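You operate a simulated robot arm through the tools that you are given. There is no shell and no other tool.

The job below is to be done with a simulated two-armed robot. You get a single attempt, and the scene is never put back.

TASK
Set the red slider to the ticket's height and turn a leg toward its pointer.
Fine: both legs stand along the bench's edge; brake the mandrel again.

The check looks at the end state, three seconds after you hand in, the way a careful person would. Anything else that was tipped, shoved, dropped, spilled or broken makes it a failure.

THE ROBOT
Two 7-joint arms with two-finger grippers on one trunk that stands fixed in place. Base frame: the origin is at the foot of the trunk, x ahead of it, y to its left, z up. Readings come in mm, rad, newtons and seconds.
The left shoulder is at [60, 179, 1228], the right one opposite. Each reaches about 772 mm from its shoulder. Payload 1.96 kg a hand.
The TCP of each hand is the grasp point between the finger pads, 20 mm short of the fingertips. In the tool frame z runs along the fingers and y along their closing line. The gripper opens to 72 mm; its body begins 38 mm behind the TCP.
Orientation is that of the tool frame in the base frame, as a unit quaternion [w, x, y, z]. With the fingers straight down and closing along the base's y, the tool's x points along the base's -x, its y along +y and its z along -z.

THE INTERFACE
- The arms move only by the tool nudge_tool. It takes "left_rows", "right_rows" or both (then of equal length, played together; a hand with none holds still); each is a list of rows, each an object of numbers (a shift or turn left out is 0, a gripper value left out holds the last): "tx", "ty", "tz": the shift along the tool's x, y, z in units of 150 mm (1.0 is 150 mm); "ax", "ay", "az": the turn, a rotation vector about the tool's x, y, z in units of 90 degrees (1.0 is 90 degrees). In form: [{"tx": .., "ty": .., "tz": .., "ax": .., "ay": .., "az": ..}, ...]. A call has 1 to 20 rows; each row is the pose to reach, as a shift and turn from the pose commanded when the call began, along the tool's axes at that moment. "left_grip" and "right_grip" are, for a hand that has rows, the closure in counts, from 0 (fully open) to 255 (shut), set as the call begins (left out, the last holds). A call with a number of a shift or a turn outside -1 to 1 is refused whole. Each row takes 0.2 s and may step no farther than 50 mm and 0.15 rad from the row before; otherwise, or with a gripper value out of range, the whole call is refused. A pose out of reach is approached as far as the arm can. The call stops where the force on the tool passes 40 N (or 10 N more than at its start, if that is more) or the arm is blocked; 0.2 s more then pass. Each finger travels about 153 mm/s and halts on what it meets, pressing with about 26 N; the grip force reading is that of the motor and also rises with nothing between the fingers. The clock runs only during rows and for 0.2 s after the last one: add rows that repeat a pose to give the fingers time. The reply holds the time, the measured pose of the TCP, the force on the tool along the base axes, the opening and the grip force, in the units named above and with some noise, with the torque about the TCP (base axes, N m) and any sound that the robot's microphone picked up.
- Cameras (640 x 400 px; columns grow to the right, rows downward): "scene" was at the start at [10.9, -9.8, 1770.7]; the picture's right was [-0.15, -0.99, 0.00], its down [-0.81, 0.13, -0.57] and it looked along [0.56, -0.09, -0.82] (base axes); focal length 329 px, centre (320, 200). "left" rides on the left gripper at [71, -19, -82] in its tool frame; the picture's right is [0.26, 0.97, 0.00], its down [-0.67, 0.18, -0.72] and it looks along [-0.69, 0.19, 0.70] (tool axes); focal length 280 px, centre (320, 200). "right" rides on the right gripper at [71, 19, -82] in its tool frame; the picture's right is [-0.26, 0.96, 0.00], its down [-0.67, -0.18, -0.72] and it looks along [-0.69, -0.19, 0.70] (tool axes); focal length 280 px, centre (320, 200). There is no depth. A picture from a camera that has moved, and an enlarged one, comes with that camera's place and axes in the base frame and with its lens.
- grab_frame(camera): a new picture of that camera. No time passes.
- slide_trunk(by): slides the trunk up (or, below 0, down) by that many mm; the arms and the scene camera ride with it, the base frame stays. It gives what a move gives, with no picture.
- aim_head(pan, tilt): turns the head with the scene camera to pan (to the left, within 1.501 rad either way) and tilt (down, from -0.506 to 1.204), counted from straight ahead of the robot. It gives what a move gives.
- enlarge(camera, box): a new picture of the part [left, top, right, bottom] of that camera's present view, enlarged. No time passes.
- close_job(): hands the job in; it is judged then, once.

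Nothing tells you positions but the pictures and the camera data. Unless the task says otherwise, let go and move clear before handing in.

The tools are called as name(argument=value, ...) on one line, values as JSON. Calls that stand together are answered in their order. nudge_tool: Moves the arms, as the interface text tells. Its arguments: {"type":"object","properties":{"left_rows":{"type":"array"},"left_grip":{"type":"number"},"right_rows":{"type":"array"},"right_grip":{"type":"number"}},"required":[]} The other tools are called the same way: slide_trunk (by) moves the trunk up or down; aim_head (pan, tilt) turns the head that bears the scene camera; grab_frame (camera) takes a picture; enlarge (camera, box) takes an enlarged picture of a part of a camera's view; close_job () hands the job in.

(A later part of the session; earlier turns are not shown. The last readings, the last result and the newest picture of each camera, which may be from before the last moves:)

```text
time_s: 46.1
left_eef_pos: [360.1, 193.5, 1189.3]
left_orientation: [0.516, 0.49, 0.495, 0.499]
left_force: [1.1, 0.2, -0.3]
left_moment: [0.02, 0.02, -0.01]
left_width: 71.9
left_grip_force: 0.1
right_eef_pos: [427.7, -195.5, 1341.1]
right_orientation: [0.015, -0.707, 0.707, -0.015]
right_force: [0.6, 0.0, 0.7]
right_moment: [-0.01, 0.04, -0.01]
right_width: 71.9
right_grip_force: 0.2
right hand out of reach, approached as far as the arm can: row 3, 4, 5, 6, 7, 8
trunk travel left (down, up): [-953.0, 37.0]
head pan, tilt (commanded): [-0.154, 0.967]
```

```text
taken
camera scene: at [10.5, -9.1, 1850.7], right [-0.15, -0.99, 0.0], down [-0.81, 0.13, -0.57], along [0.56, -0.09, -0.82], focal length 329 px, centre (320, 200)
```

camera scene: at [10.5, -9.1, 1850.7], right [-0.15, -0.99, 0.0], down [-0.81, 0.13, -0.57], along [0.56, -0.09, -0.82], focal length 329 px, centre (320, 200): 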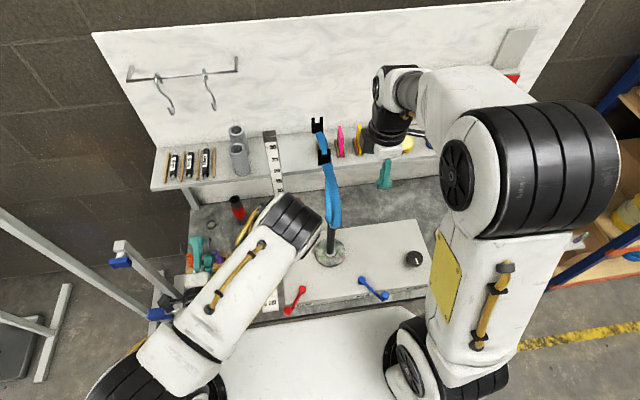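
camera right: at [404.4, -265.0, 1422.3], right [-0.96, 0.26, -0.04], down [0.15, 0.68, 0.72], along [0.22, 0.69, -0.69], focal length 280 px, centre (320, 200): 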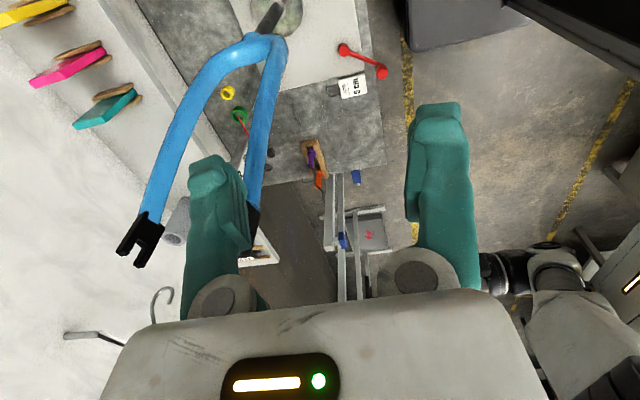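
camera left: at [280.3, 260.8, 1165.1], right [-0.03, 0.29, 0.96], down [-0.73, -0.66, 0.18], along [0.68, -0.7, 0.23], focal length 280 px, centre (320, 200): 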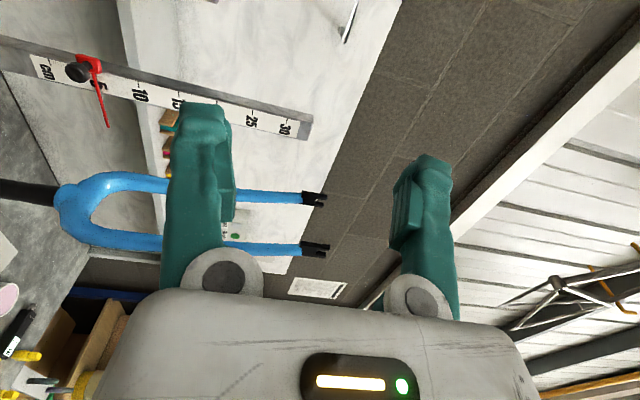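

The right arm is at its height limit with this yaw, but it doesn't need to pass over the top, because it can come in level from the -y side with the fingers straddling the near leg tip. I'll move to a standoff at about (524,-220,1275).

nudge_tool(right_rows=[{"tz": 0.2, "tx": 0.05}, {"tz": 0.4, "tx": 0.1}, {"tz": 0.527, "tx": 0.14, "ty": -0.1}, {"tz": 0.527, "tx": 0.14, "ty": -0.3}, {"tz": 0.527, "tx": 0.14, "ty": -0.54}, {"tz": 0.527, "tx": 0.14, "ty": -0.54}])

grab_frame(camera="right")

enlarge(camera="scene", box=[280, 60, 460, 200])

grab_frame(camera="left")

```text
time_s: 47.5
left_eef_pos: [359.3, 192.6, 1189.7]
left_orientation: [0.517, 0.49, 0.495, 0.498]
left_force: [0.1, 0.5, -0.2]
left_moment: [-0.01, -0.01, -0.04]
left_width: 72.1
left_grip_force: 0.0
right_eef_pos: [509.6, -216.3, 1262.7]
right_orientation: [0.001, 0.707, -0.707, 0.0]
right_force: [-0.1, 0.4, 1.1]
right_moment: [-0.04, -0.01, -0.03]
right_width: 72.1
right_grip_force: 0.0
trunk travel left (down, up): [-953.0, 37.0]
head pan, tilt (commanded): [-0.154, 0.967]
```

```text
taken
camera right: at [490.5, -285.8, 1345.2], right [-0.97, 0.26, 0.0], down [0.18, 0.67, 0.71], along [0.19, 0.69, -0.7], focal length 280 px, centre (320, 200)
```

right: 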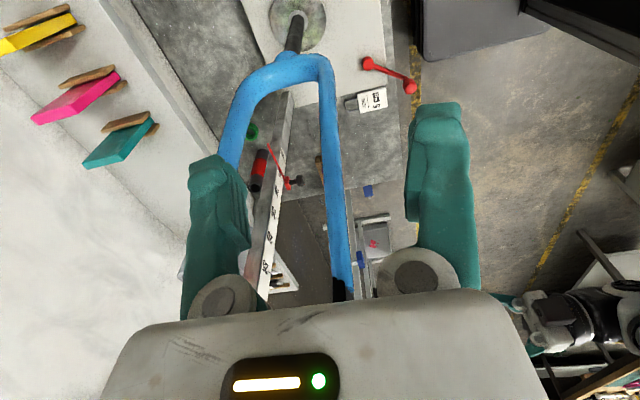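

```text
2.86 times, centred on (370, 130) of scene
camera zoom: at [9.9, -9.8, 1850.7], right [-0.15, -0.99, 0.0], down [-0.81, 0.13, -0.57], along [0.56, -0.09, -0.82], focal length 940 px, centre (177, 400)
```

zoom: 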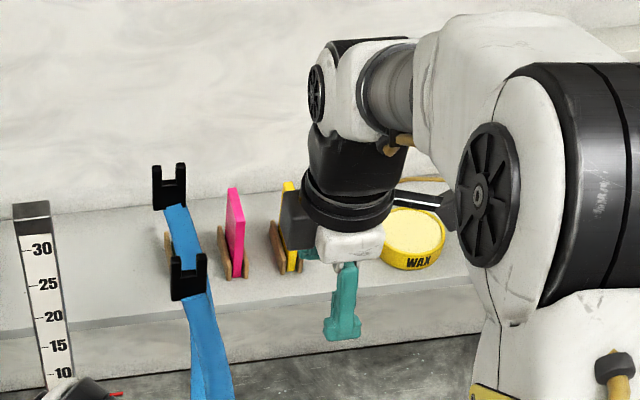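

```text
taken
camera left: at [279.7, 262.7, 1165.8], right [-0.03, 0.28, 0.96], down [-0.73, -0.66, 0.18], along [0.68, -0.7, 0.22], focal length 280 px, centre (320, 200)
```

left: 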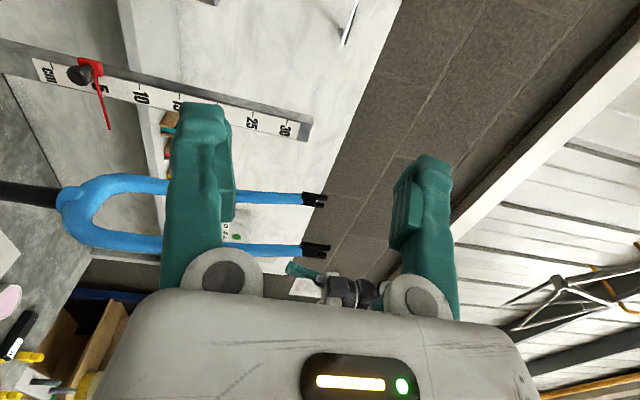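

The hand is level with the leg tips and square. I'll line it up with the near leg and slide in part-way before checking.

nudge_tool(right_rows=[{"ty": -0.095, "tz": -0.057}, {"ty": -0.095, "tz": -0.057, "tx": -0.15}, {"ty": -0.095, "tz": -0.057, "tx": -0.3}, {"ty": -0.095, "tz": -0.057, "tx": -0.45}, {"ty": -0.095, "tz": -0.057, "tx": -0.45}])

enlarge(camera="scene", box=[290, 80, 402, 160])

grab_frame(camera="right")

enlarge(camera="left", box=[230, 170, 390, 310])

```text
time_s: 48.7
left_eef_pos: [360.7, 193.7, 1188.4]
left_orientation: [0.517, 0.49, 0.494, 0.499]
left_force: [0.4, 0.3, -0.5]
left_moment: [-0.02, -0.02, -0.01]
left_width: 71.9
left_grip_force: 0.1
right_eef_pos: [522.5, -205.3, 1270.8]
right_orientation: [-0.002, 0.707, -0.707, 0.003]
right_force: [-0.1, 0.1, -0.2]
right_moment: [0.02, -0.01, 0.0]
right_width: 71.8
right_grip_force: 0.2
right hand out of reach, approached as far as the arm can: row 1, 2, 3, 4, 5
trunk travel left (down, up): [-953.0, 37.0]
head pan, tilt (commanded): [-0.154, 0.967]
```

```text
5.00 times, centred on (346, 120) of scene
camera zoom: at [10.7, -9.3, 1850.7], right [-0.15, -0.99, 0.0], down [-0.81, 0.13, -0.57], along [0.56, -0.09, -0.82], focal length 1645 px, centre (190, 600)
```

zoom: 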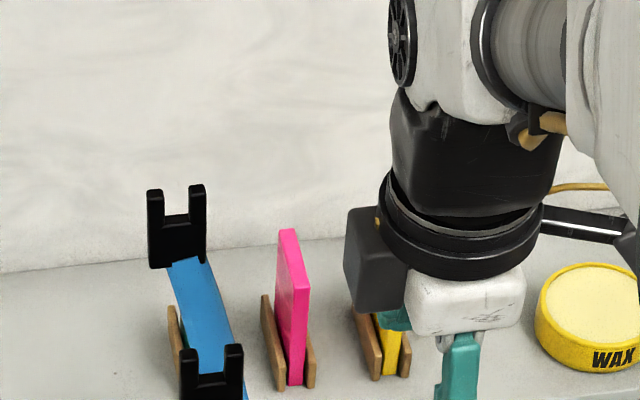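

```text
taken
camera right: at [501.0, -274.6, 1352.3], right [-0.97, 0.26, -0.01], down [0.18, 0.68, 0.72], along [0.19, 0.69, -0.7], focal length 280 px, centre (320, 200)
```

right: 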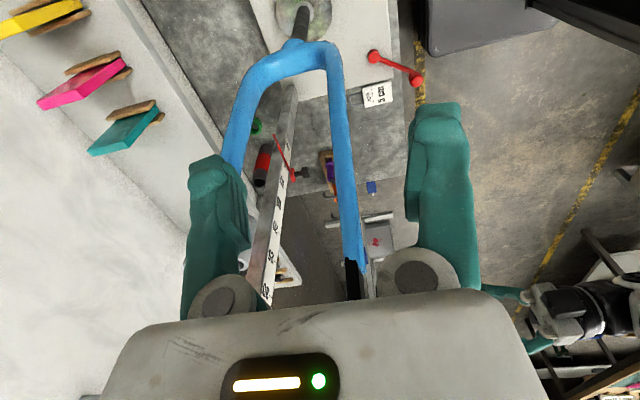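

```text
2.86 times, centred on (310, 240) of left
camera zoom: at [280.2, 263.0, 1165.6], right [-0.03, 0.28, 0.96], down [-0.73, -0.66, 0.18], along [0.68, -0.7, 0.22], focal length 801 px, centre (349, 86)
```

zoom: 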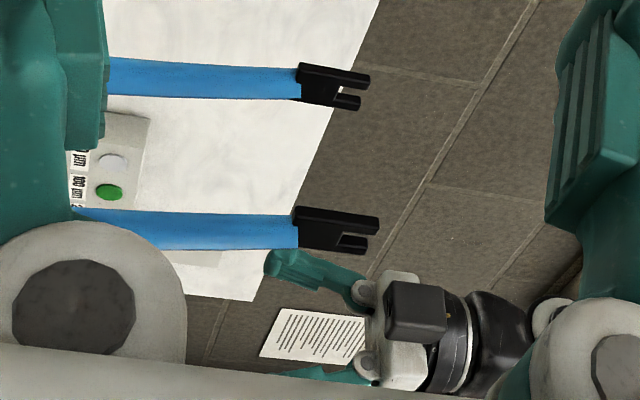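

The right wrist runs out of travel at that yaw, so I'll switch to a simpler plan. With closed fingers at zero yaw I'll push the near leg tip straight in +x, which turns the fork clockwise and brings that leg toward the pointer. First I'll bring the left arm back to a fingers-down posture so its elbow is out of the way.

nudge_tool(left_rows=[{"az": -0.09}, {"az": -0.18}, {"az": -0.27}, {"az": -0.36}, {"az": -0.45}, {"az": -0.54}, {"az": -0.63}, {"az": -0.72}, {"az": -0.81}, {"az": -0.9}, {"az": -0.98}, {"az": -1.0}, {"az": -1.0}], right_rows=[{"ty": 0.15}, {"ty": 0.3}, {"ty": 0.45}, {"ty": 0.45}, {"ty": 0.45}, {"ty": 0.45}, {"ty": 0.45}, {"ty": 0.45}, {"ty": 0.45}, {"ty": 0.45}, {"ty": 0.45}, {"ty": 0.45}, {"ty": 0.45}])

grab_frame(camera="scene")

```text
time_s: 51.5
left_eef_pos: [360.4, 191.4, 1191.0]
left_orientation: [0.719, -0.003, 0.695, -0.016]
left_force: [0.9, 0.0, 0.5]
left_moment: [-0.03, 0.0, -0.01]
left_width: 71.9
left_grip_force: 0.1
right_eef_pos: [452.9, -207.0, 1270.1]
right_orientation: [-0.001, -0.707, 0.707, 0.001]
right_force: [-0.6, 0.5, -0.3]
right_moment: [-0.01, 0.03, 0.04]
right_width: 71.8
right_grip_force: 0.1
trunk travel left (down, up): [-953.0, 37.0]
head pan, tilt (commanded): [-0.154, 0.967]
```

```text
taken
camera scene: at [10.9, -9.8, 1850.7], right [-0.15, -0.99, 0.0], down [-0.81, 0.13, -0.57], along [0.56, -0.09, -0.82], focal length 329 px, centre (320, 200)
```

scene: 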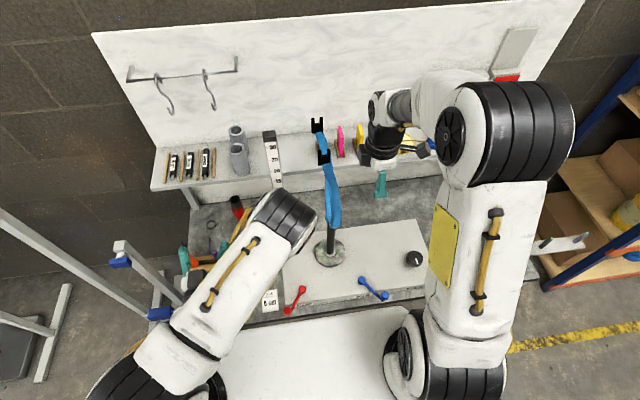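

The left arm rolled back without trouble. Now I'll pitch the left hand down again and turn the right hand's yaw back to zero.

nudge_tool(left_rows=[{"ay": 0.09}, {"ay": 0.18}, {"ay": 0.27}, {"ay": 0.36}, {"ay": 0.45}, {"ay": 0.54}, {"ay": 0.63}, {"ay": 0.72}, {"ay": 0.81}, {"ay": 0.9}, {"ay": 0.98}, {"ay": 1.0}, {"ay": 1.0}], right_rows=[{"az": 0.09}, {"az": 0.18}, {"az": 0.27}, {"az": 0.36}, {"az": 0.45}, {"az": 0.54}, {"az": 0.63}, {"az": 0.72}, {"az": 0.81}, {"az": 0.9}, {"az": 0.98}, {"az": 1.0}, {"az": 1.0}])

grab_frame(camera="scene")

grab_frame(camera="right")

grab_frame(camera="left")

```text
time_s: 54.3
left_eef_pos: [349.5, 198.7, 1191.3]
left_orientation: [0.0, -0.001, 1.0, 0.0]
left_force: [0.1, -0.5, 0.0]
left_moment: [0.0, -0.01, -0.02]
left_width: 71.8
left_grip_force: 0.1
left hand out of reach, approached as far as the arm can: row 1, 2, 3, 4, 5, 6, 7, 8
right_eef_pos: [454.3, -206.6, 1270.1]
right_orientation: [-0.001, 0.0, 1.0, -0.001]
right_force: [0.5, 0.7, -0.1]
right_moment: [0.04, -0.02, 0.0]
right_width: 72.1
right_grip_force: 0.1
trunk travel left (down, up): [-953.0, 37.0]
head pan, tilt (commanded): [-0.154, 0.967]
```

```text
taken
camera scene: at [10.7, -9.8, 1850.7], right [-0.15, -0.99, 0.0], down [-0.81, 0.13, -0.57], along [0.56, -0.09, -0.82], focal length 329 px, centre (320, 200)
```

scene: 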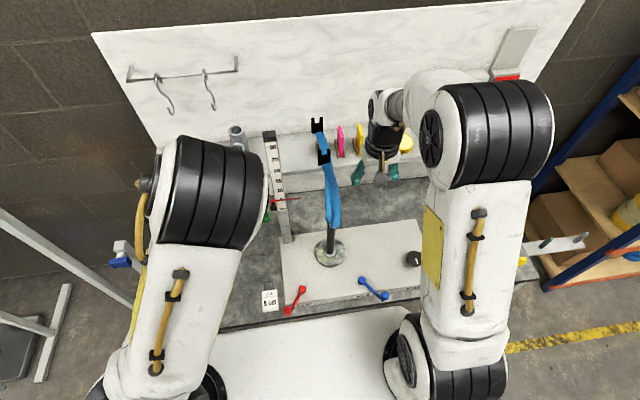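

```text
taken
camera right: at [382.9, -185.0, 1352.5], right [0.26, 0.96, 0.0], down [0.68, -0.18, 0.71], along [0.69, -0.19, -0.7], focal length 280 px, centre (320, 200)
```

right: 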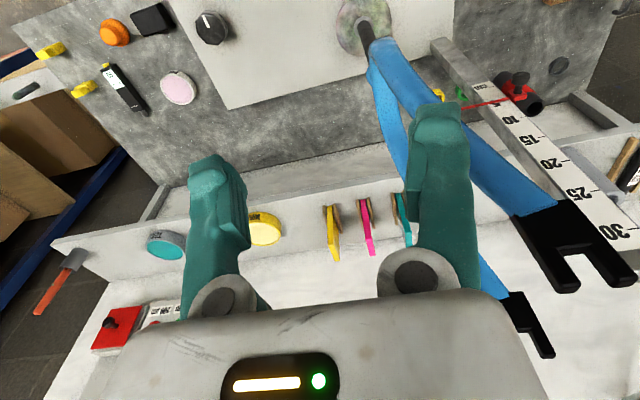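

```text
taken
camera left: at [278.7, 177.2, 1273.2], right [-0.26, 0.97, 0.0], down [0.67, 0.18, 0.72], along [0.69, 0.19, -0.7], focal length 280 px, centre (320, 200)
```

left: 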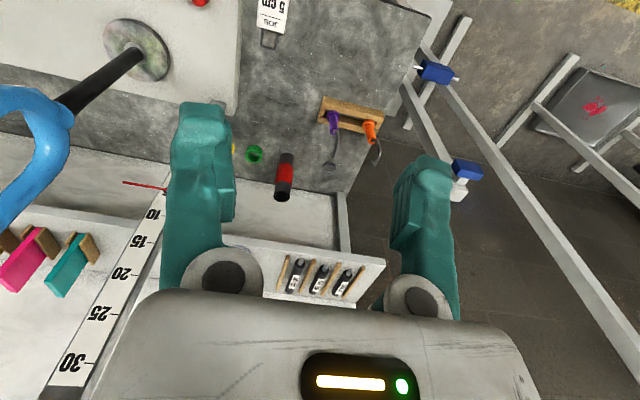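

The view is now open and both arms are clear. I'll close the right fingers and bring them in line behind the near leg tip, at about (455,-87,1265).

nudge_tool(right_rows=[{"ty": 0.2}, {"ty": 0.4, "tz": 0.033}, {"ty": 0.6, "tz": 0.033}, {"ty": 0.8, "tz": 0.033}, {"ty": 0.8, "tz": 0.033}], right_grip=255)

grab_frame(camera="right")

enlarge(camera="scene", box=[280, 80, 392, 180])

```text
time_s: 55.5
left_eef_pos: [350.5, 199.3, 1192.0]
left_orientation: [-0.001, -0.001, 1.0, 0.0]
left_force: [0.1, 0.0, 0.0]
left_moment: [-0.01, 0.02, -0.01]
left_width: 72.1
left_grip_force: 0.1
right_eef_pos: [453.9, -85.3, 1266.1]
right_orientation: [-0.001, 0.0, 1.0, 0.0]
right_force: [0.3, 0.2, -1.0]
right_moment: [0.0, -0.02, 0.02]
right_width: 0.0
right_grip_force: 25.7
trunk travel left (down, up): [-953.0, 37.0]
head pan, tilt (commanded): [-0.154, 0.967]
```

```text
taken
camera right: at [382.3, -64.6, 1347.3], right [0.26, 0.96, 0.0], down [0.68, -0.18, 0.71], along [0.69, -0.19, -0.7], focal length 280 px, centre (320, 200)
```

right: 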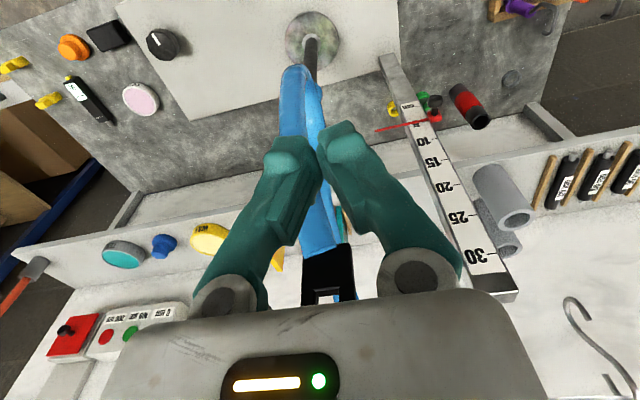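

```text
4.00 times, centred on (336, 130) of scene
camera zoom: at [10.8, -10.1, 1850.7], right [-0.15, -0.99, 0.0], down [-0.81, 0.13, -0.57], along [0.56, -0.09, -0.82], focal length 1316 px, centre (256, 480)
```

zoom: 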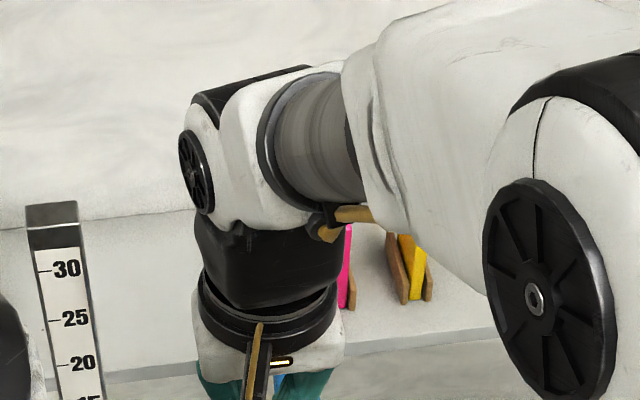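

The closed fingers are lined up behind the near dropout. I'll raise them 4 mm for palm clearance and move up to just short of contact.

nudge_tool(right_rows=[{"tz": -0.027, "tx": -0.1}, {"tz": -0.027, "tx": -0.2}, {"tz": -0.027, "tx": -0.29}, {"tz": -0.027, "tx": -0.29}])

grab_frame(camera="right")

grab_frame(camera="scene")

```text
time_s: 56.5
left_eef_pos: [349.9, 198.3, 1191.5]
left_orientation: [0.0, 0.0, 1.0, -0.001]
left_force: [-0.3, 0.0, 0.6]
left_moment: [0.02, -0.01, -0.01]
left_width: 72.0
left_grip_force: 0.1
right_eef_pos: [498.3, -85.4, 1270.2]
right_orientation: [0.0, 0.0, 1.0, 0.0]
right_force: [-0.3, 0.5, 1.0]
right_moment: [0.02, 0.0, 0.04]
right_width: 0.0
right_grip_force: 26.9
trunk travel left (down, up): [-953.0, 37.0]
head pan, tilt (commanded): [-0.154, 0.967]
```

```text
taken
camera right: at [426.0, -64.8, 1351.5], right [0.26, 0.97, 0.0], down [0.68, -0.18, 0.71], along [0.69, -0.19, -0.7], focal length 280 px, centre (320, 200)
```

right: 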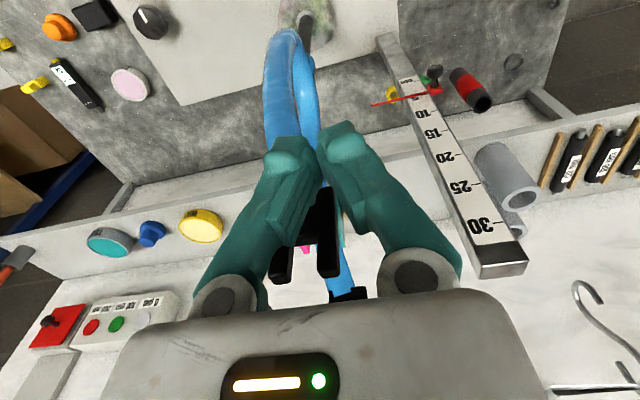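

```text
taken
camera scene: at [10.7, -9.4, 1850.7], right [-0.15, -0.99, 0.0], down [-0.81, 0.13, -0.57], along [0.56, -0.09, -0.82], focal length 329 px, centre (320, 200)
```

scene: 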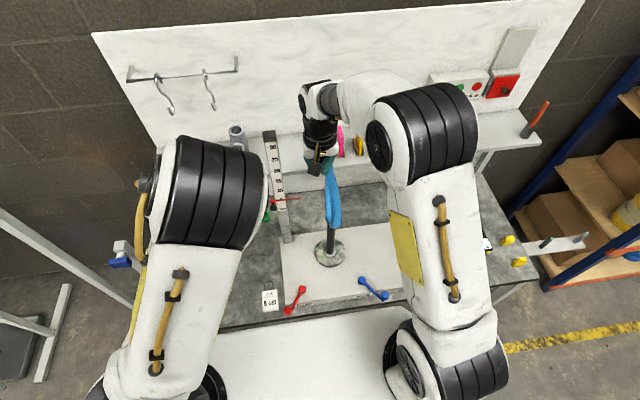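

Contact is close. I'll push slowly 25 mm in +x and see whether the fork turns.

nudge_tool(right_rows=[{"tx": -0.03}, {"tx": -0.06}, {"tx": -0.09}, {"tx": -0.12}, {"tx": -0.15}, {"tx": -0.18}, {"tx": -0.18}])

grab_frame(camera="right")

enlarge(camera="scene", box=[290, 130, 370, 210])

```text
time_s: 58.1
left_eef_pos: [350.3, 197.6, 1190.9]
left_orientation: [0.001, 0.0, 1.0, 0.0]
left_force: [0.2, -1.1, -0.4]
left_moment: [-0.03, -0.01, 0.02]
left_width: 71.9
left_grip_force: 0.0
right_eef_pos: [511.2, -86.5, 1269.1]
right_orientation: [0.001, 0.001, 1.0, 0.0]
right_force: [-2.4, 1.4, -1.0]
right_moment: [0.0, 0.03, -0.04]
right_width: 0.0
right_grip_force: 25.6
right hand out of reach, approached as far as the arm can: row 4, 5, 6, 7
trunk travel left (down, up): [-953.0, 37.0]
head pan, tilt (commanded): [-0.154, 0.967]
```

```text
taken
camera right: at [438.9, -65.1, 1351.3], right [0.26, 0.97, 0.0], down [0.67, -0.18, 0.72], along [0.69, -0.19, -0.7], focal length 280 px, centre (320, 200)
```

right: 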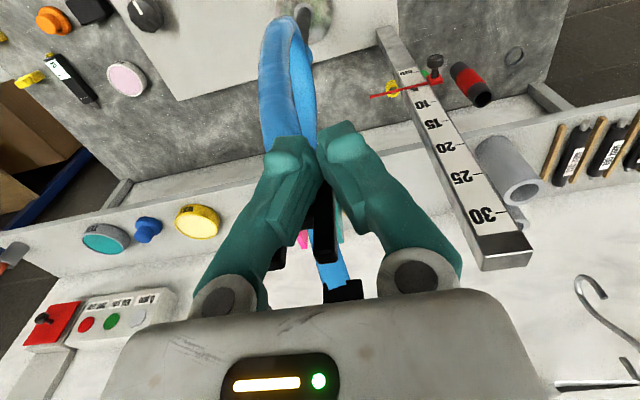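

```text
5.00 times, centred on (330, 170) of scene
camera zoom: at [10.1, -9.4, 1850.7], right [-0.15, -0.99, 0.0], down [-0.81, 0.13, -0.57], along [0.56, -0.09, -0.82], focal length 1645 px, centre (270, 350)
```

zoom: 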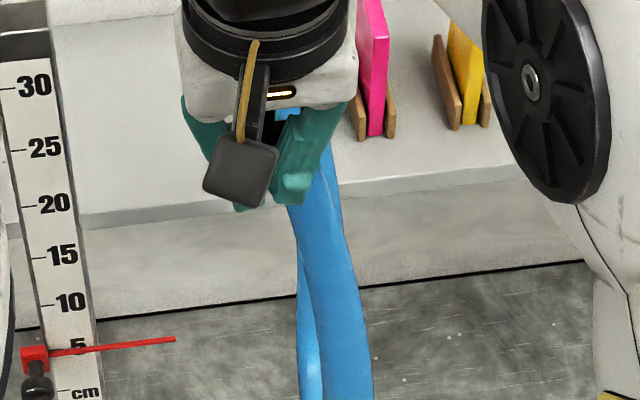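

The fork has started to turn easily, so the brake is off, but the arm stopped at its reach limit with the fingers vertical. I'll back off a little and tilt the fingers 45° forward, which brings the wrist closer and extends the push.

nudge_tool(right_rows=[{"tx": 0.1, "tz": -0.03}, {"tx": 0.2, "tz": -0.09}, {"tx": 0.2, "tz": -0.09, "ay": -0.09}, {"tx": 0.2, "tz": -0.09, "ay": -0.18}, {"tx": 0.2, "tz": -0.09, "ay": -0.27}, {"tx": 0.2, "tz": -0.09, "ay": -0.36}, {"tx": 0.2, "tz": -0.09, "ay": -0.45}, {"tx": 0.2, "tz": -0.09, "ay": -0.5}, {"tx": 0.2, "tz": -0.09, "ay": -0.5}])

grab_frame(camera="right")

grab_frame(camera="scene")

```text
time_s: 60.1
left_eef_pos: [350.3, 197.3, 1192.1]
left_orientation: [0.0, 0.001, 1.0, -0.001]
left_force: [0.3, 1.1, -0.3]
left_moment: [0.04, -0.01, -0.01]
left_width: 71.7
left_grip_force: 0.0
right_eef_pos: [481.7, -89.0, 1282.1]
right_orientation: [0.382, 0.001, 0.924, 0.0]
right_force: [0.7, -0.4, 0.0]
right_moment: [0.0, 0.03, 0.02]
right_width: 0.1
right_grip_force: 25.8
trunk travel left (down, up): [-953.0, 37.0]
head pan, tilt (commanded): [-0.154, 0.967]
```

```text
taken
camera right: at [373.3, -67.4, 1290.9], right [0.19, 0.96, 0.19], down [-0.03, -0.18, 0.98], along [0.98, -0.19, -0.01], focal length 280 px, centre (320, 200)
```

right: 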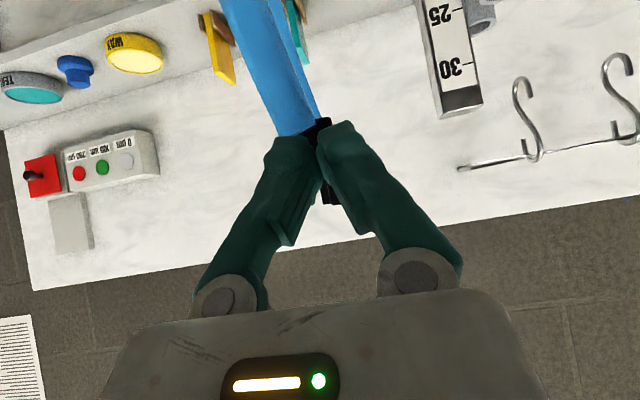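

```text
taken
camera scene: at [11.3, -11.1, 1850.7], right [-0.15, -0.99, 0.0], down [-0.81, 0.13, -0.57], along [0.56, -0.09, -0.82], focal length 329 px, centre (320, 200)
```

scene: 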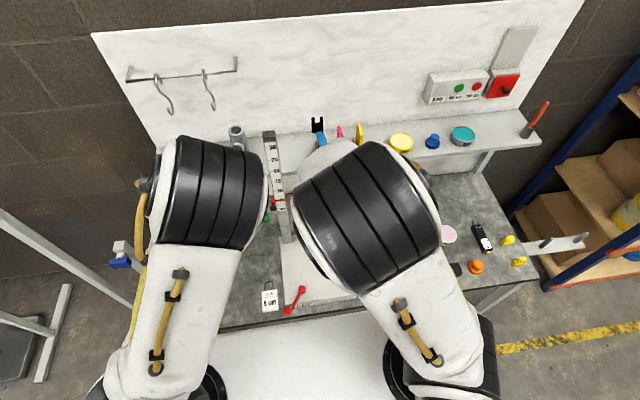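

The right camera now looks level at the leg tip, just ahead of the closed fingertips. I'll push gently in +x by 50 mm.

nudge_tool(right_rows=[{"tx": -0.047, "tz": 0.047}, {"tx": -0.094, "tz": 0.094}, {"tx": -0.125, "tz": 0.125}, {"tx": -0.155, "tz": 0.155}, {"tx": -0.185, "tz": 0.185}, {"tx": -0.21, "tz": 0.21}, {"tx": -0.235, "tz": 0.235}, {"tx": -0.235, "tz": 0.235}])

grab_frame(camera="right")

grab_frame(camera="scene")

grab_frame(camera="left")

```text
time_s: 61.9
left_eef_pos: [346.4, 204.7, 1191.1]
left_orientation: [0.001, 0.0, 1.0, -0.002]
left_force: [0.3, 0.5, 0.6]
left_moment: [0.02, 0.03, 0.0]
left_width: 72.2
left_grip_force: 0.2
right_eef_pos: [525.9, -80.6, 1284.0]
right_orientation: [0.383, -0.003, 0.924, -0.002]
right_force: [-17.9, 24.0, -3.6]
right_moment: [0.13, 0.13, 0.24]
right_width: 0.2
right_grip_force: 26.3
trunk travel left (down, up): [-953.0, 37.0]
head pan, tilt (commanded): [-0.154, 0.967]
```

```text
taken
camera right: at [417.0, -59.2, 1291.8], right [0.18, 0.97, 0.18], down [-0.03, -0.18, 0.98], along [0.98, -0.18, 0.0], focal length 280 px, centre (320, 200)
```

right: 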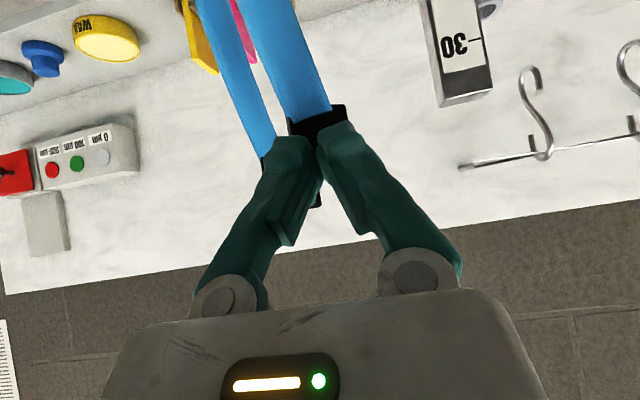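

```text
taken
camera scene: at [4.7, -0.8, 1850.8], right [-0.15, -0.99, 0.0], down [-0.81, 0.12, -0.57], along [0.56, -0.09, -0.82], focal length 329 px, centre (320, 200)
```

scene: 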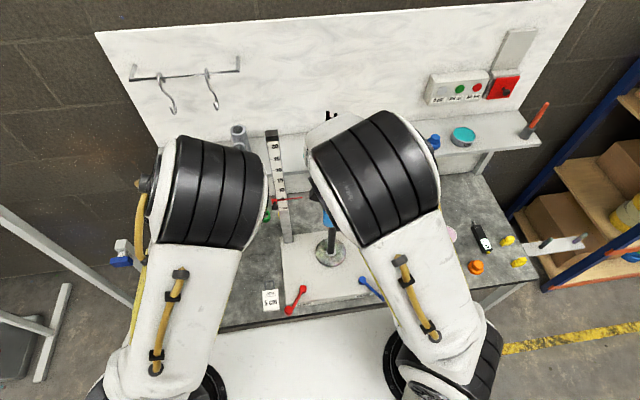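

```text
taken
camera left: at [274.6, 183.4, 1273.0], right [-0.26, 0.96, -0.01], down [0.67, 0.19, 0.72], along [0.69, 0.18, -0.7], focal length 280 px, centre (320, 200)
```

left: 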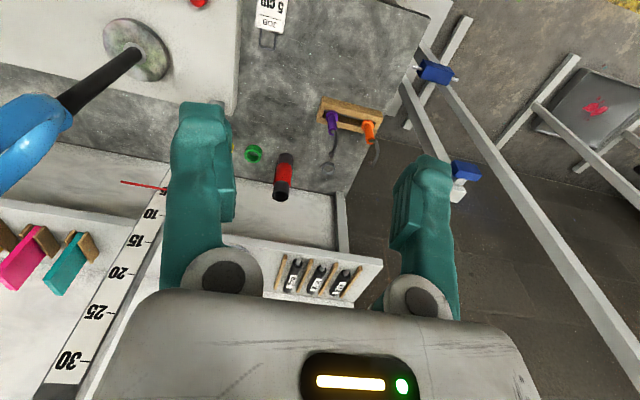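

The fork has already turned about 45° clockwise and it holds where it is left, but the tilted dropout face is now giving sideways force. I'll back off, go 40 mm lower to bear on the round tube instead, and check the angle.

nudge_tool(right_rows=[{"tx": 0.05, "tz": -0.05}, {"tx": 0.13, "tz": -0.13}, {"tx": 0.2, "tz": -0.06, "ty": -0.02}, {"tx": 0.3, "tz": 0.04, "ty": -0.02}, {"tx": 0.32, "tz": 0.06, "ty": -0.02}, {"tx": 0.32, "tz": 0.06, "ty": -0.02}])

grab_frame(camera="right")

grab_frame(camera="scene")

```text
time_s: 63.3
left_eef_pos: [349.6, 199.8, 1190.5]
left_orientation: [0.0, -0.001, 1.0, -0.001]
left_force: [0.1, 0.5, 0.2]
left_moment: [0.0, 0.03, 0.0]
left_width: 72.0
left_grip_force: 0.1
right_eef_pos: [502.5, -90.3, 1241.2]
right_orientation: [0.382, -0.001, 0.924, 0.0]
right_force: [0.1, 0.3, 0.7]
right_moment: [-0.01, 0.02, 0.03]
right_width: 0.0
right_grip_force: 25.8
trunk travel left (down, up): [-953.0, 37.0]
head pan, tilt (commanded): [-0.154, 0.967]
```

```text
taken
camera right: at [393.3, -68.5, 1250.4], right [0.19, 0.97, 0.18], down [-0.03, -0.18, 0.98], along [0.98, -0.19, -0.01], focal length 280 px, centre (320, 200)
```

right: 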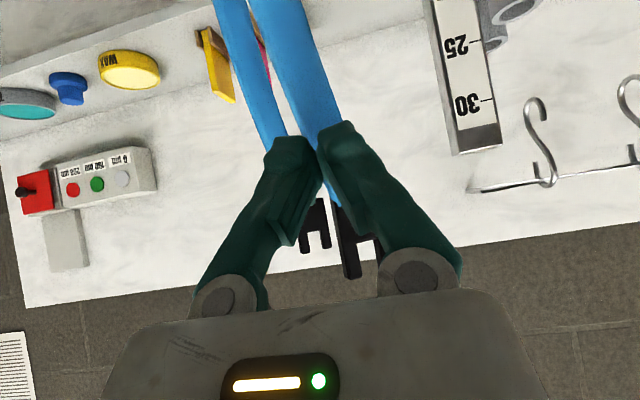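

```text
taken
camera scene: at [9.7, -8.5, 1850.7], right [-0.15, -0.99, 0.0], down [-0.81, 0.13, -0.57], along [0.56, -0.09, -0.82], focal length 329 px, centre (320, 200)
```

scene: 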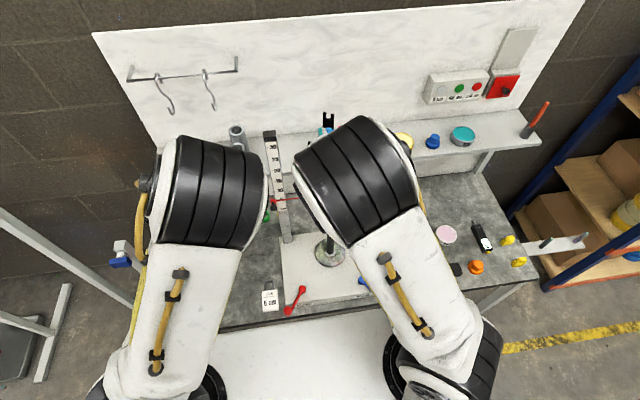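

The fork now stands about 21° clockwise of its start and stays put. I'll push again on the tube, moving the hand along the leg's own arc to avoid side load, up to about 60°.

nudge_tool(right_rows=[{"tx": -0.047, "tz": 0.047, "ty": -0.015}, {"tx": -0.085, "tz": 0.085, "ty": 0.007}, {"tx": -0.113, "tz": 0.113, "ty": 0.023}, {"tx": -0.139, "tz": 0.139, "ty": 0.033}, {"tx": -0.17, "tz": 0.17, "ty": 0.04}, {"tx": -0.203, "tz": 0.203, "ty": 0.043}, {"tx": -0.225, "tz": 0.225, "ty": 0.046}, {"tx": -0.246, "tz": 0.246, "ty": 0.047}, {"tx": -0.246, "tz": 0.246, "ty": 0.047}])

grab_frame(camera="right")

grab_frame(camera="scene")

```text
time_s: 65.3
left_eef_pos: [350.5, 198.1, 1191.2]
left_orientation: [0.0, 0.001, 1.0, 0.0]
left_force: [0.7, -0.5, -0.6]
left_moment: [0.02, 0.03, 0.0]
left_width: 72.4
left_grip_force: 0.1
right_eef_pos: [555.8, -83.4, 1241.6]
right_orientation: [0.382, 0.0, 0.924, 0.001]
right_force: [-0.8, -1.3, -0.1]
right_moment: [0.03, 0.03, 0.04]
right_width: 0.0
right_grip_force: 26.4
trunk travel left (down, up): [-953.0, 37.0]
head pan, tilt (commanded): [-0.154, 0.967]
```

```text
taken
camera right: at [446.6, -62.1, 1250.9], right [0.19, 0.97, 0.18], down [-0.03, -0.18, 0.98], along [0.98, -0.19, -0.01], focal length 280 px, centre (320, 200)
```

right: 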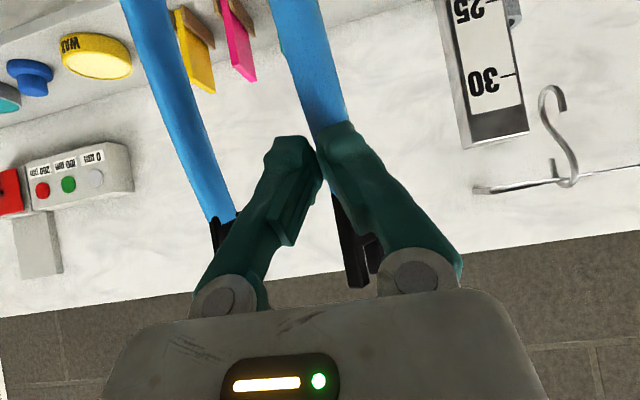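

```text
taken
camera scene: at [10.7, -9.7, 1850.7], right [-0.15, -0.99, 0.0], down [-0.81, 0.13, -0.57], along [0.56, -0.09, -0.82], focal length 329 px, centre (320, 200)
```

scene: 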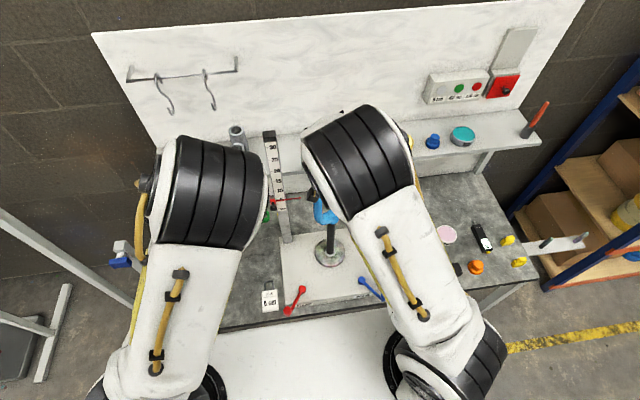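

That pushed smoothly with almost no force, and the fork is now at about 60–65°. I'll continue the arc to roughly 83°.

nudge_tool(right_rows=[{"tx": -0.02, "tz": 0.02, "ty": -0.003}, {"tx": -0.038, "tz": 0.038, "ty": -0.007}, {"tx": -0.06, "tz": 0.06, "ty": -0.012}, {"tx": -0.079, "tz": 0.079, "ty": -0.018}, {"tx": -0.095, "tz": 0.095, "ty": -0.027}, {"tx": -0.11, "tz": 0.11, "ty": -0.037}, {"tx": -0.11, "tz": 0.11, "ty": -0.037}])

grab_frame(camera="right")

grab_frame(camera="scene")

```text
time_s: 66.9
left_eef_pos: [350.5, 198.1, 1191.5]
left_orientation: [0.0, 0.0, 1.0, 0.001]
left_force: [-0.5, -0.2, -0.2]
left_moment: [0.0, -0.01, -0.01]
left_width: 72.0
left_grip_force: 0.1
right_eef_pos: [579.2, -89.3, 1242.4]
right_orientation: [0.382, 0.0, 0.924, -0.001]
right_force: [0.3, -0.2, 0.7]
right_moment: [-0.01, 0.02, -0.01]
right_width: 0.1
right_grip_force: 25.7
trunk travel left (down, up): [-953.0, 37.0]
head pan, tilt (commanded): [-0.154, 0.967]
```

```text
taken
camera right: at [470.5, -68.1, 1250.4], right [0.19, 0.97, 0.18], down [-0.03, -0.18, 0.98], along [0.98, -0.19, -0.01], focal length 280 px, centre (320, 200)
```

right: 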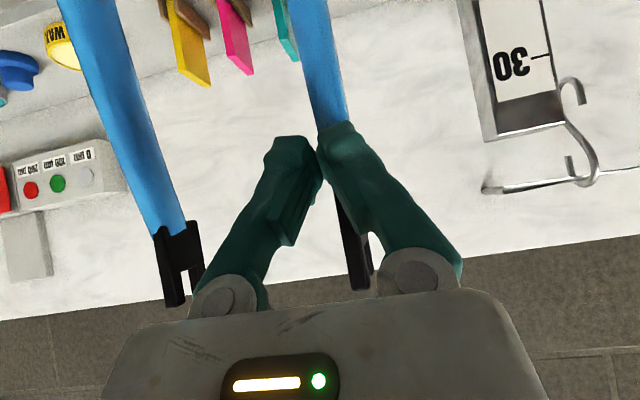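

```text
taken
camera scene: at [10.7, -9.7, 1850.7], right [-0.15, -0.99, 0.0], down [-0.81, 0.13, -0.57], along [0.56, -0.09, -0.82], focal length 329 px, centre (320, 200)
```

scene: 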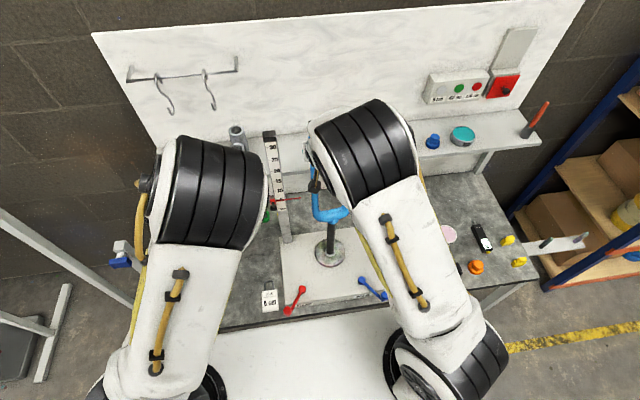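

The fork is close to the target and stays still. I'll back the hand straight away and to the right so the scene camera can measure the legs.

nudge_tool(right_rows=[{"tx": 0.1, "tz": -0.1}, {"tx": 0.25, "tz": -0.25}, {"tx": 0.4, "tz": -0.4}, {"tx": 0.45, "tz": -0.45, "ty": -0.25}, {"tx": 0.45, "tz": -0.45, "ty": -0.5}, {"tx": 0.45, "tz": -0.45, "ty": -0.75}, {"tx": 0.45, "tz": -0.45, "ty": -1.0}, {"tx": 0.45, "tz": -0.45, "ty": -1.0}])

grab_frame(camera="scene")

enlarge(camera="scene", box=[280, 90, 408, 170])

grab_frame(camera="right")

```text
time_s: 68.7
left_eef_pos: [349.4, 199.1, 1191.0]
left_orientation: [0.0, 0.0, 1.0, 0.0]
left_force: [0.2, -0.6, 1.4]
left_moment: [-0.03, 0.04, 0.03]
left_width: 71.9
left_grip_force: 0.1
right_eef_pos: [482.8, -239.8, 1242.3]
right_orientation: [0.382, -0.001, 0.924, 0.001]
right_force: [0.0, 0.0, 0.3]
right_moment: [-0.01, 0.01, -0.02]
right_width: 0.4
right_grip_force: 26.2
trunk travel left (down, up): [-953.0, 37.0]
head pan, tilt (commanded): [-0.154, 0.967]
```

```text
taken
camera scene: at [11.0, -9.2, 1850.7], right [-0.15, -0.99, 0.0], down [-0.81, 0.13, -0.57], along [0.56, -0.09, -0.82], focal length 329 px, centre (320, 200)
```

scene: 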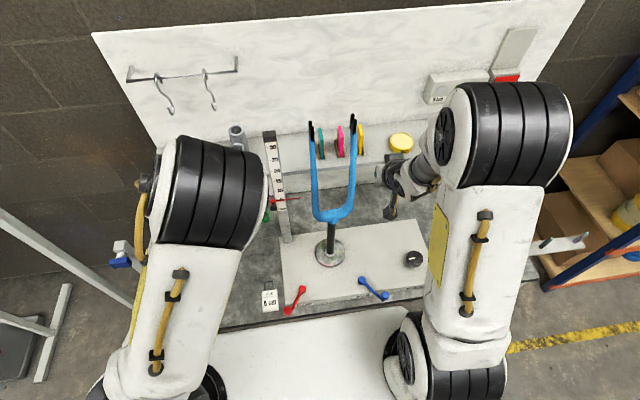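

```text
5.00 times, centred on (344, 130) of scene
camera zoom: at [11.0, -9.2, 1850.7], right [-0.15, -0.99, 0.0], down [-0.81, 0.13, -0.57], along [0.56, -0.09, -0.82], focal length 1645 px, centre (200, 550)
```

zoom: 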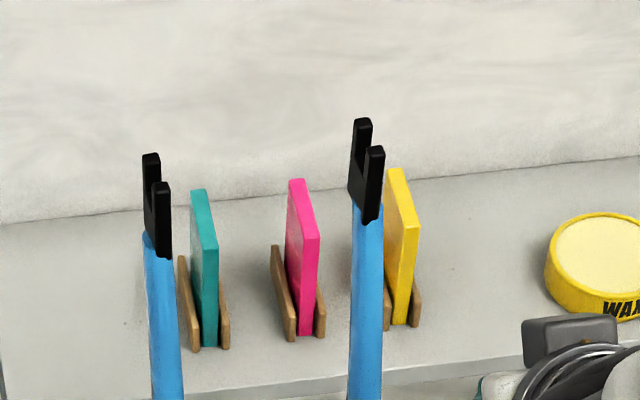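

```text
taken
camera right: at [374.6, -218.7, 1251.2], right [0.19, 0.97, 0.18], down [-0.03, -0.18, 0.98], along [0.98, -0.19, -0.01], focal length 280 px, centre (320, 200)
```

right: 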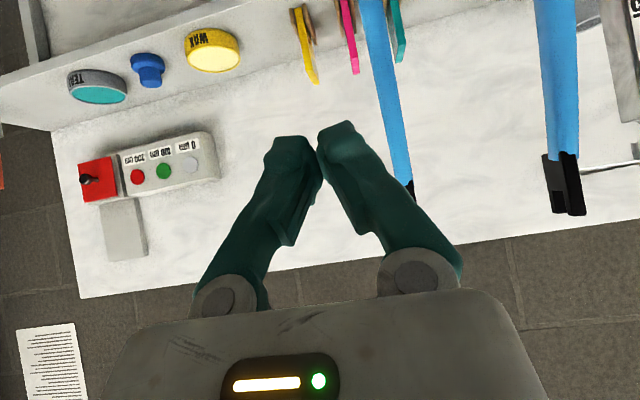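

In the same camera frame the bench edge runs along y within 0.2°, while the leg line is still about 5° short, at roughly 85° turned. I'll return and push the same leg about 5 mm further.

nudge_tool(right_rows=[{"ty": 0.25}, {"ty": 0.5}, {"ty": 0.75}, {"ty": 0.976}, {"ty": 0.976, "tx": -0.12, "tz": 0.12}, {"ty": 0.976, "tx": -0.25, "tz": 0.25}, {"ty": 0.976, "tx": -0.35, "tz": 0.35}, {"ty": 0.976, "tx": -0.41, "tz": 0.41}, {"ty": 0.976, "tx": -0.44, "tz": 0.44}, {"ty": 0.976, "tx": -0.455, "tz": 0.455}, {"ty": 0.976, "tx": -0.465, "tz": 0.465}, {"ty": 0.976, "tx": -0.474, "tz": 0.474}, {"ty": 0.976, "tx": -0.474, "tz": 0.474}])

grab_frame(camera="right")

nudge_tool(right_rows=[{"tx": 0.1, "tz": -0.1}, {"tx": 0.25, "tz": -0.25}, {"tx": 0.4, "tz": -0.4}, {"tx": 0.45, "tz": -0.45, "ty": -0.25}, {"tx": 0.45, "tz": -0.45, "ty": -0.5}, {"tx": 0.45, "tz": -0.45, "ty": -0.75}, {"tx": 0.45, "tz": -0.45, "ty": -1.0}, {"tx": 0.45, "tz": -0.45, "ty": -1.0}])

enlarge(camera="scene", box=[280, 90, 408, 170])

grab_frame(camera="scene")

```text
time_s: 71.5
left_eef_pos: [350.2, 198.5, 1191.4]
left_orientation: [-0.001, 0.0, 1.0, 0.0]
left_force: [1.2, 0.2, 0.5]
left_moment: [-0.03, 0.01, -0.03]
left_width: 72.0
left_grip_force: 0.0
right_eef_pos: [582.8, -92.0, 1242.2]
right_orientation: [0.381, -0.001, 0.924, 0.001]
right_force: [-0.8, -0.7, 0.1]
right_moment: [0.02, 0.03, 0.03]
right_width: 0.3
right_grip_force: 25.7
trunk travel left (down, up): [-953.0, 37.0]
head pan, tilt (commanded): [-0.154, 0.967]
```

```text
taken
camera right: at [474.8, -71.4, 1249.9], right [0.19, 0.97, 0.18], down [-0.03, -0.18, 0.98], along [0.98, -0.19, -0.01], focal length 280 px, centre (320, 200)
```

right: 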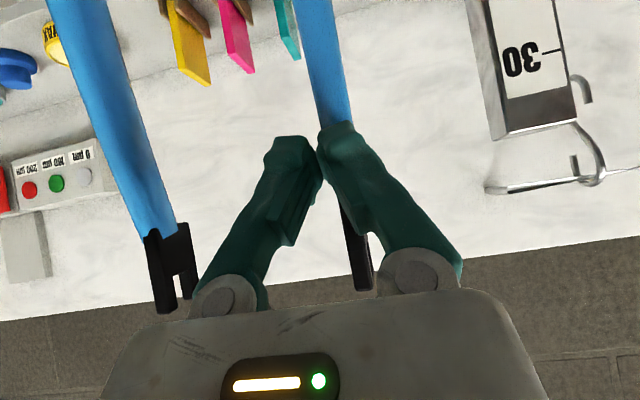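

```text
time_s: 73.3
left_eef_pos: [351.3, 198.6, 1190.8]
left_orientation: [0.001, 0.0, 1.0, 0.0]
left_force: [-0.7, 0.0, 0.0]
left_moment: [0.01, -0.01, 0.0]
left_width: 72.0
left_grip_force: 0.0
right_eef_pos: [486.6, -242.9, 1243.7]
right_orientation: [0.382, 0.001, 0.924, -0.001]
right_force: [-0.2, 0.4, -0.1]
right_moment: [0.0, 0.02, -0.04]
right_width: 0.1
right_grip_force: 25.8
trunk travel left (down, up): [-953.0, 37.0]
head pan, tilt (commanded): [-0.154, 0.967]
```

```text
5.00 times, centred on (344, 130) of scene
camera zoom: at [11.1, -9.3, 1850.7], right [-0.15, -0.99, 0.0], down [-0.81, 0.13, -0.57], along [0.56, -0.09, -0.82], focal length 1645 px, centre (200, 550)
```

zoom: 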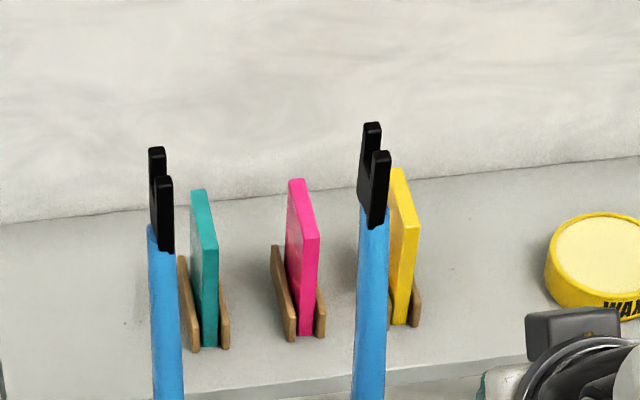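

```text
taken
camera scene: at [11.1, -9.3, 1850.7], right [-0.15, -0.99, 0.0], down [-0.81, 0.13, -0.57], along [0.56, -0.09, -0.82], focal length 329 px, centre (320, 200)
```

scene: 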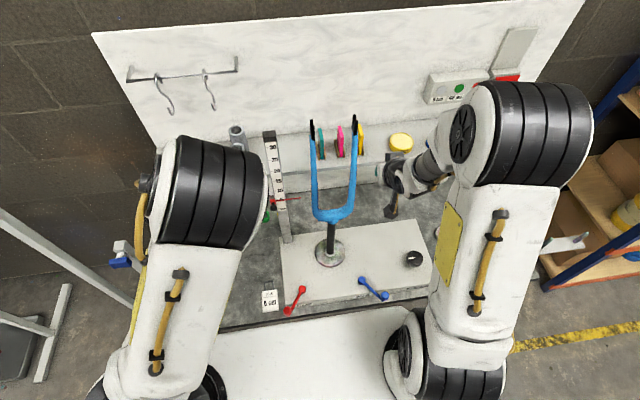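

The leg line is now within about 1° of the bench edge. I'll measure it more finely, along with the bench edge itself, using higher zoom.

enlarge(camera="scene", box=[296, 112, 328, 132])

enlarge(camera="scene", box=[338, 106, 370, 126])

enlarge(camera="scene", box=[236, 300, 300, 340])

enlarge(camera="scene", box=[360, 280, 424, 320])

```text
16.00 times, centred on (312, 122) of scene
camera zoom: at [11.1, -9.3, 1850.7], right [-0.15, -0.99, 0.0], down [-0.81, 0.13, -0.57], along [0.56, -0.09, -0.82], focal length 5263 px, centre (448, 1448)
```

zoom: 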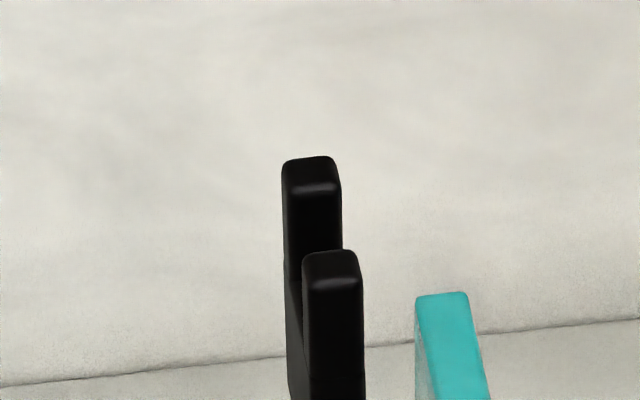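

```text
16.00 times, centred on (354, 116) of scene
camera zoom: at [11.1, -9.3, 1850.7], right [-0.15, -0.99, 0.0], down [-0.81, 0.13, -0.57], along [0.56, -0.09, -0.82], focal length 5263 px, centre (-224, 1544)
```

zoom: 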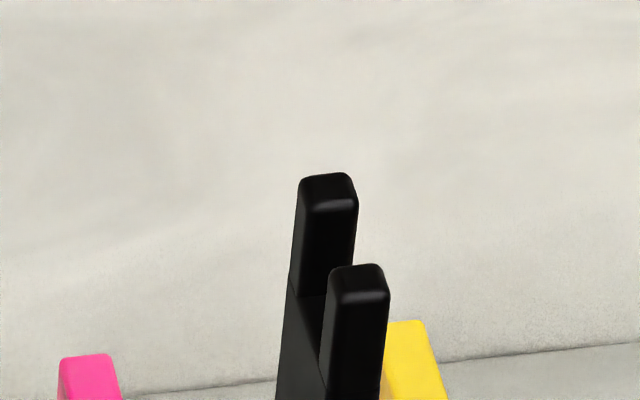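

```text
10.00 times, centred on (268, 320) of scene
camera zoom: at [11.1, -9.3, 1850.7], right [-0.15, -0.99, 0.0], down [-0.81, 0.13, -0.57], along [0.56, -0.09, -0.82], focal length 3289 px, centre (840, -1000)
```

zoom: 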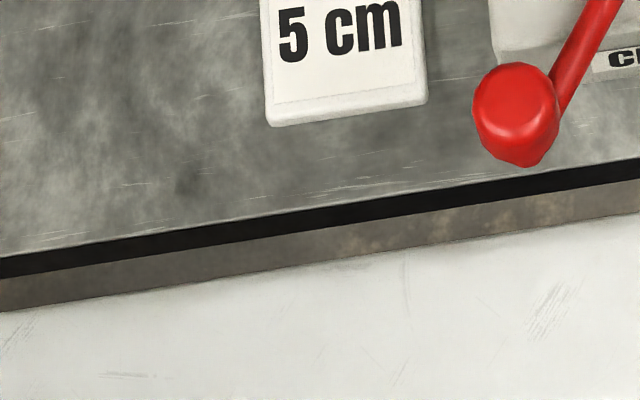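

```text
10.00 times, centred on (392, 300) of scene
camera zoom: at [11.1, -9.3, 1850.7], right [-0.15, -0.99, 0.0], down [-0.81, 0.13, -0.57], along [0.56, -0.09, -0.82], focal length 3289 px, centre (-400, -800)
```

zoom: 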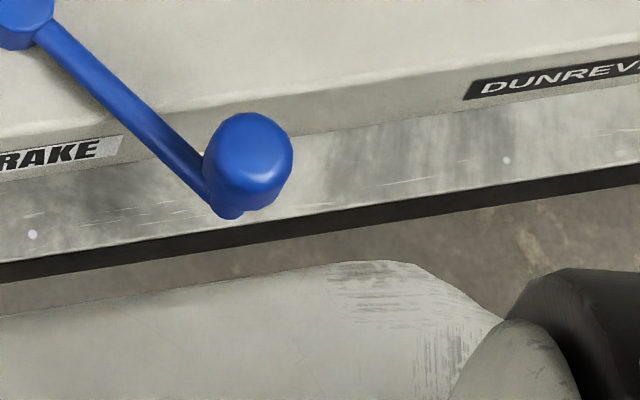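

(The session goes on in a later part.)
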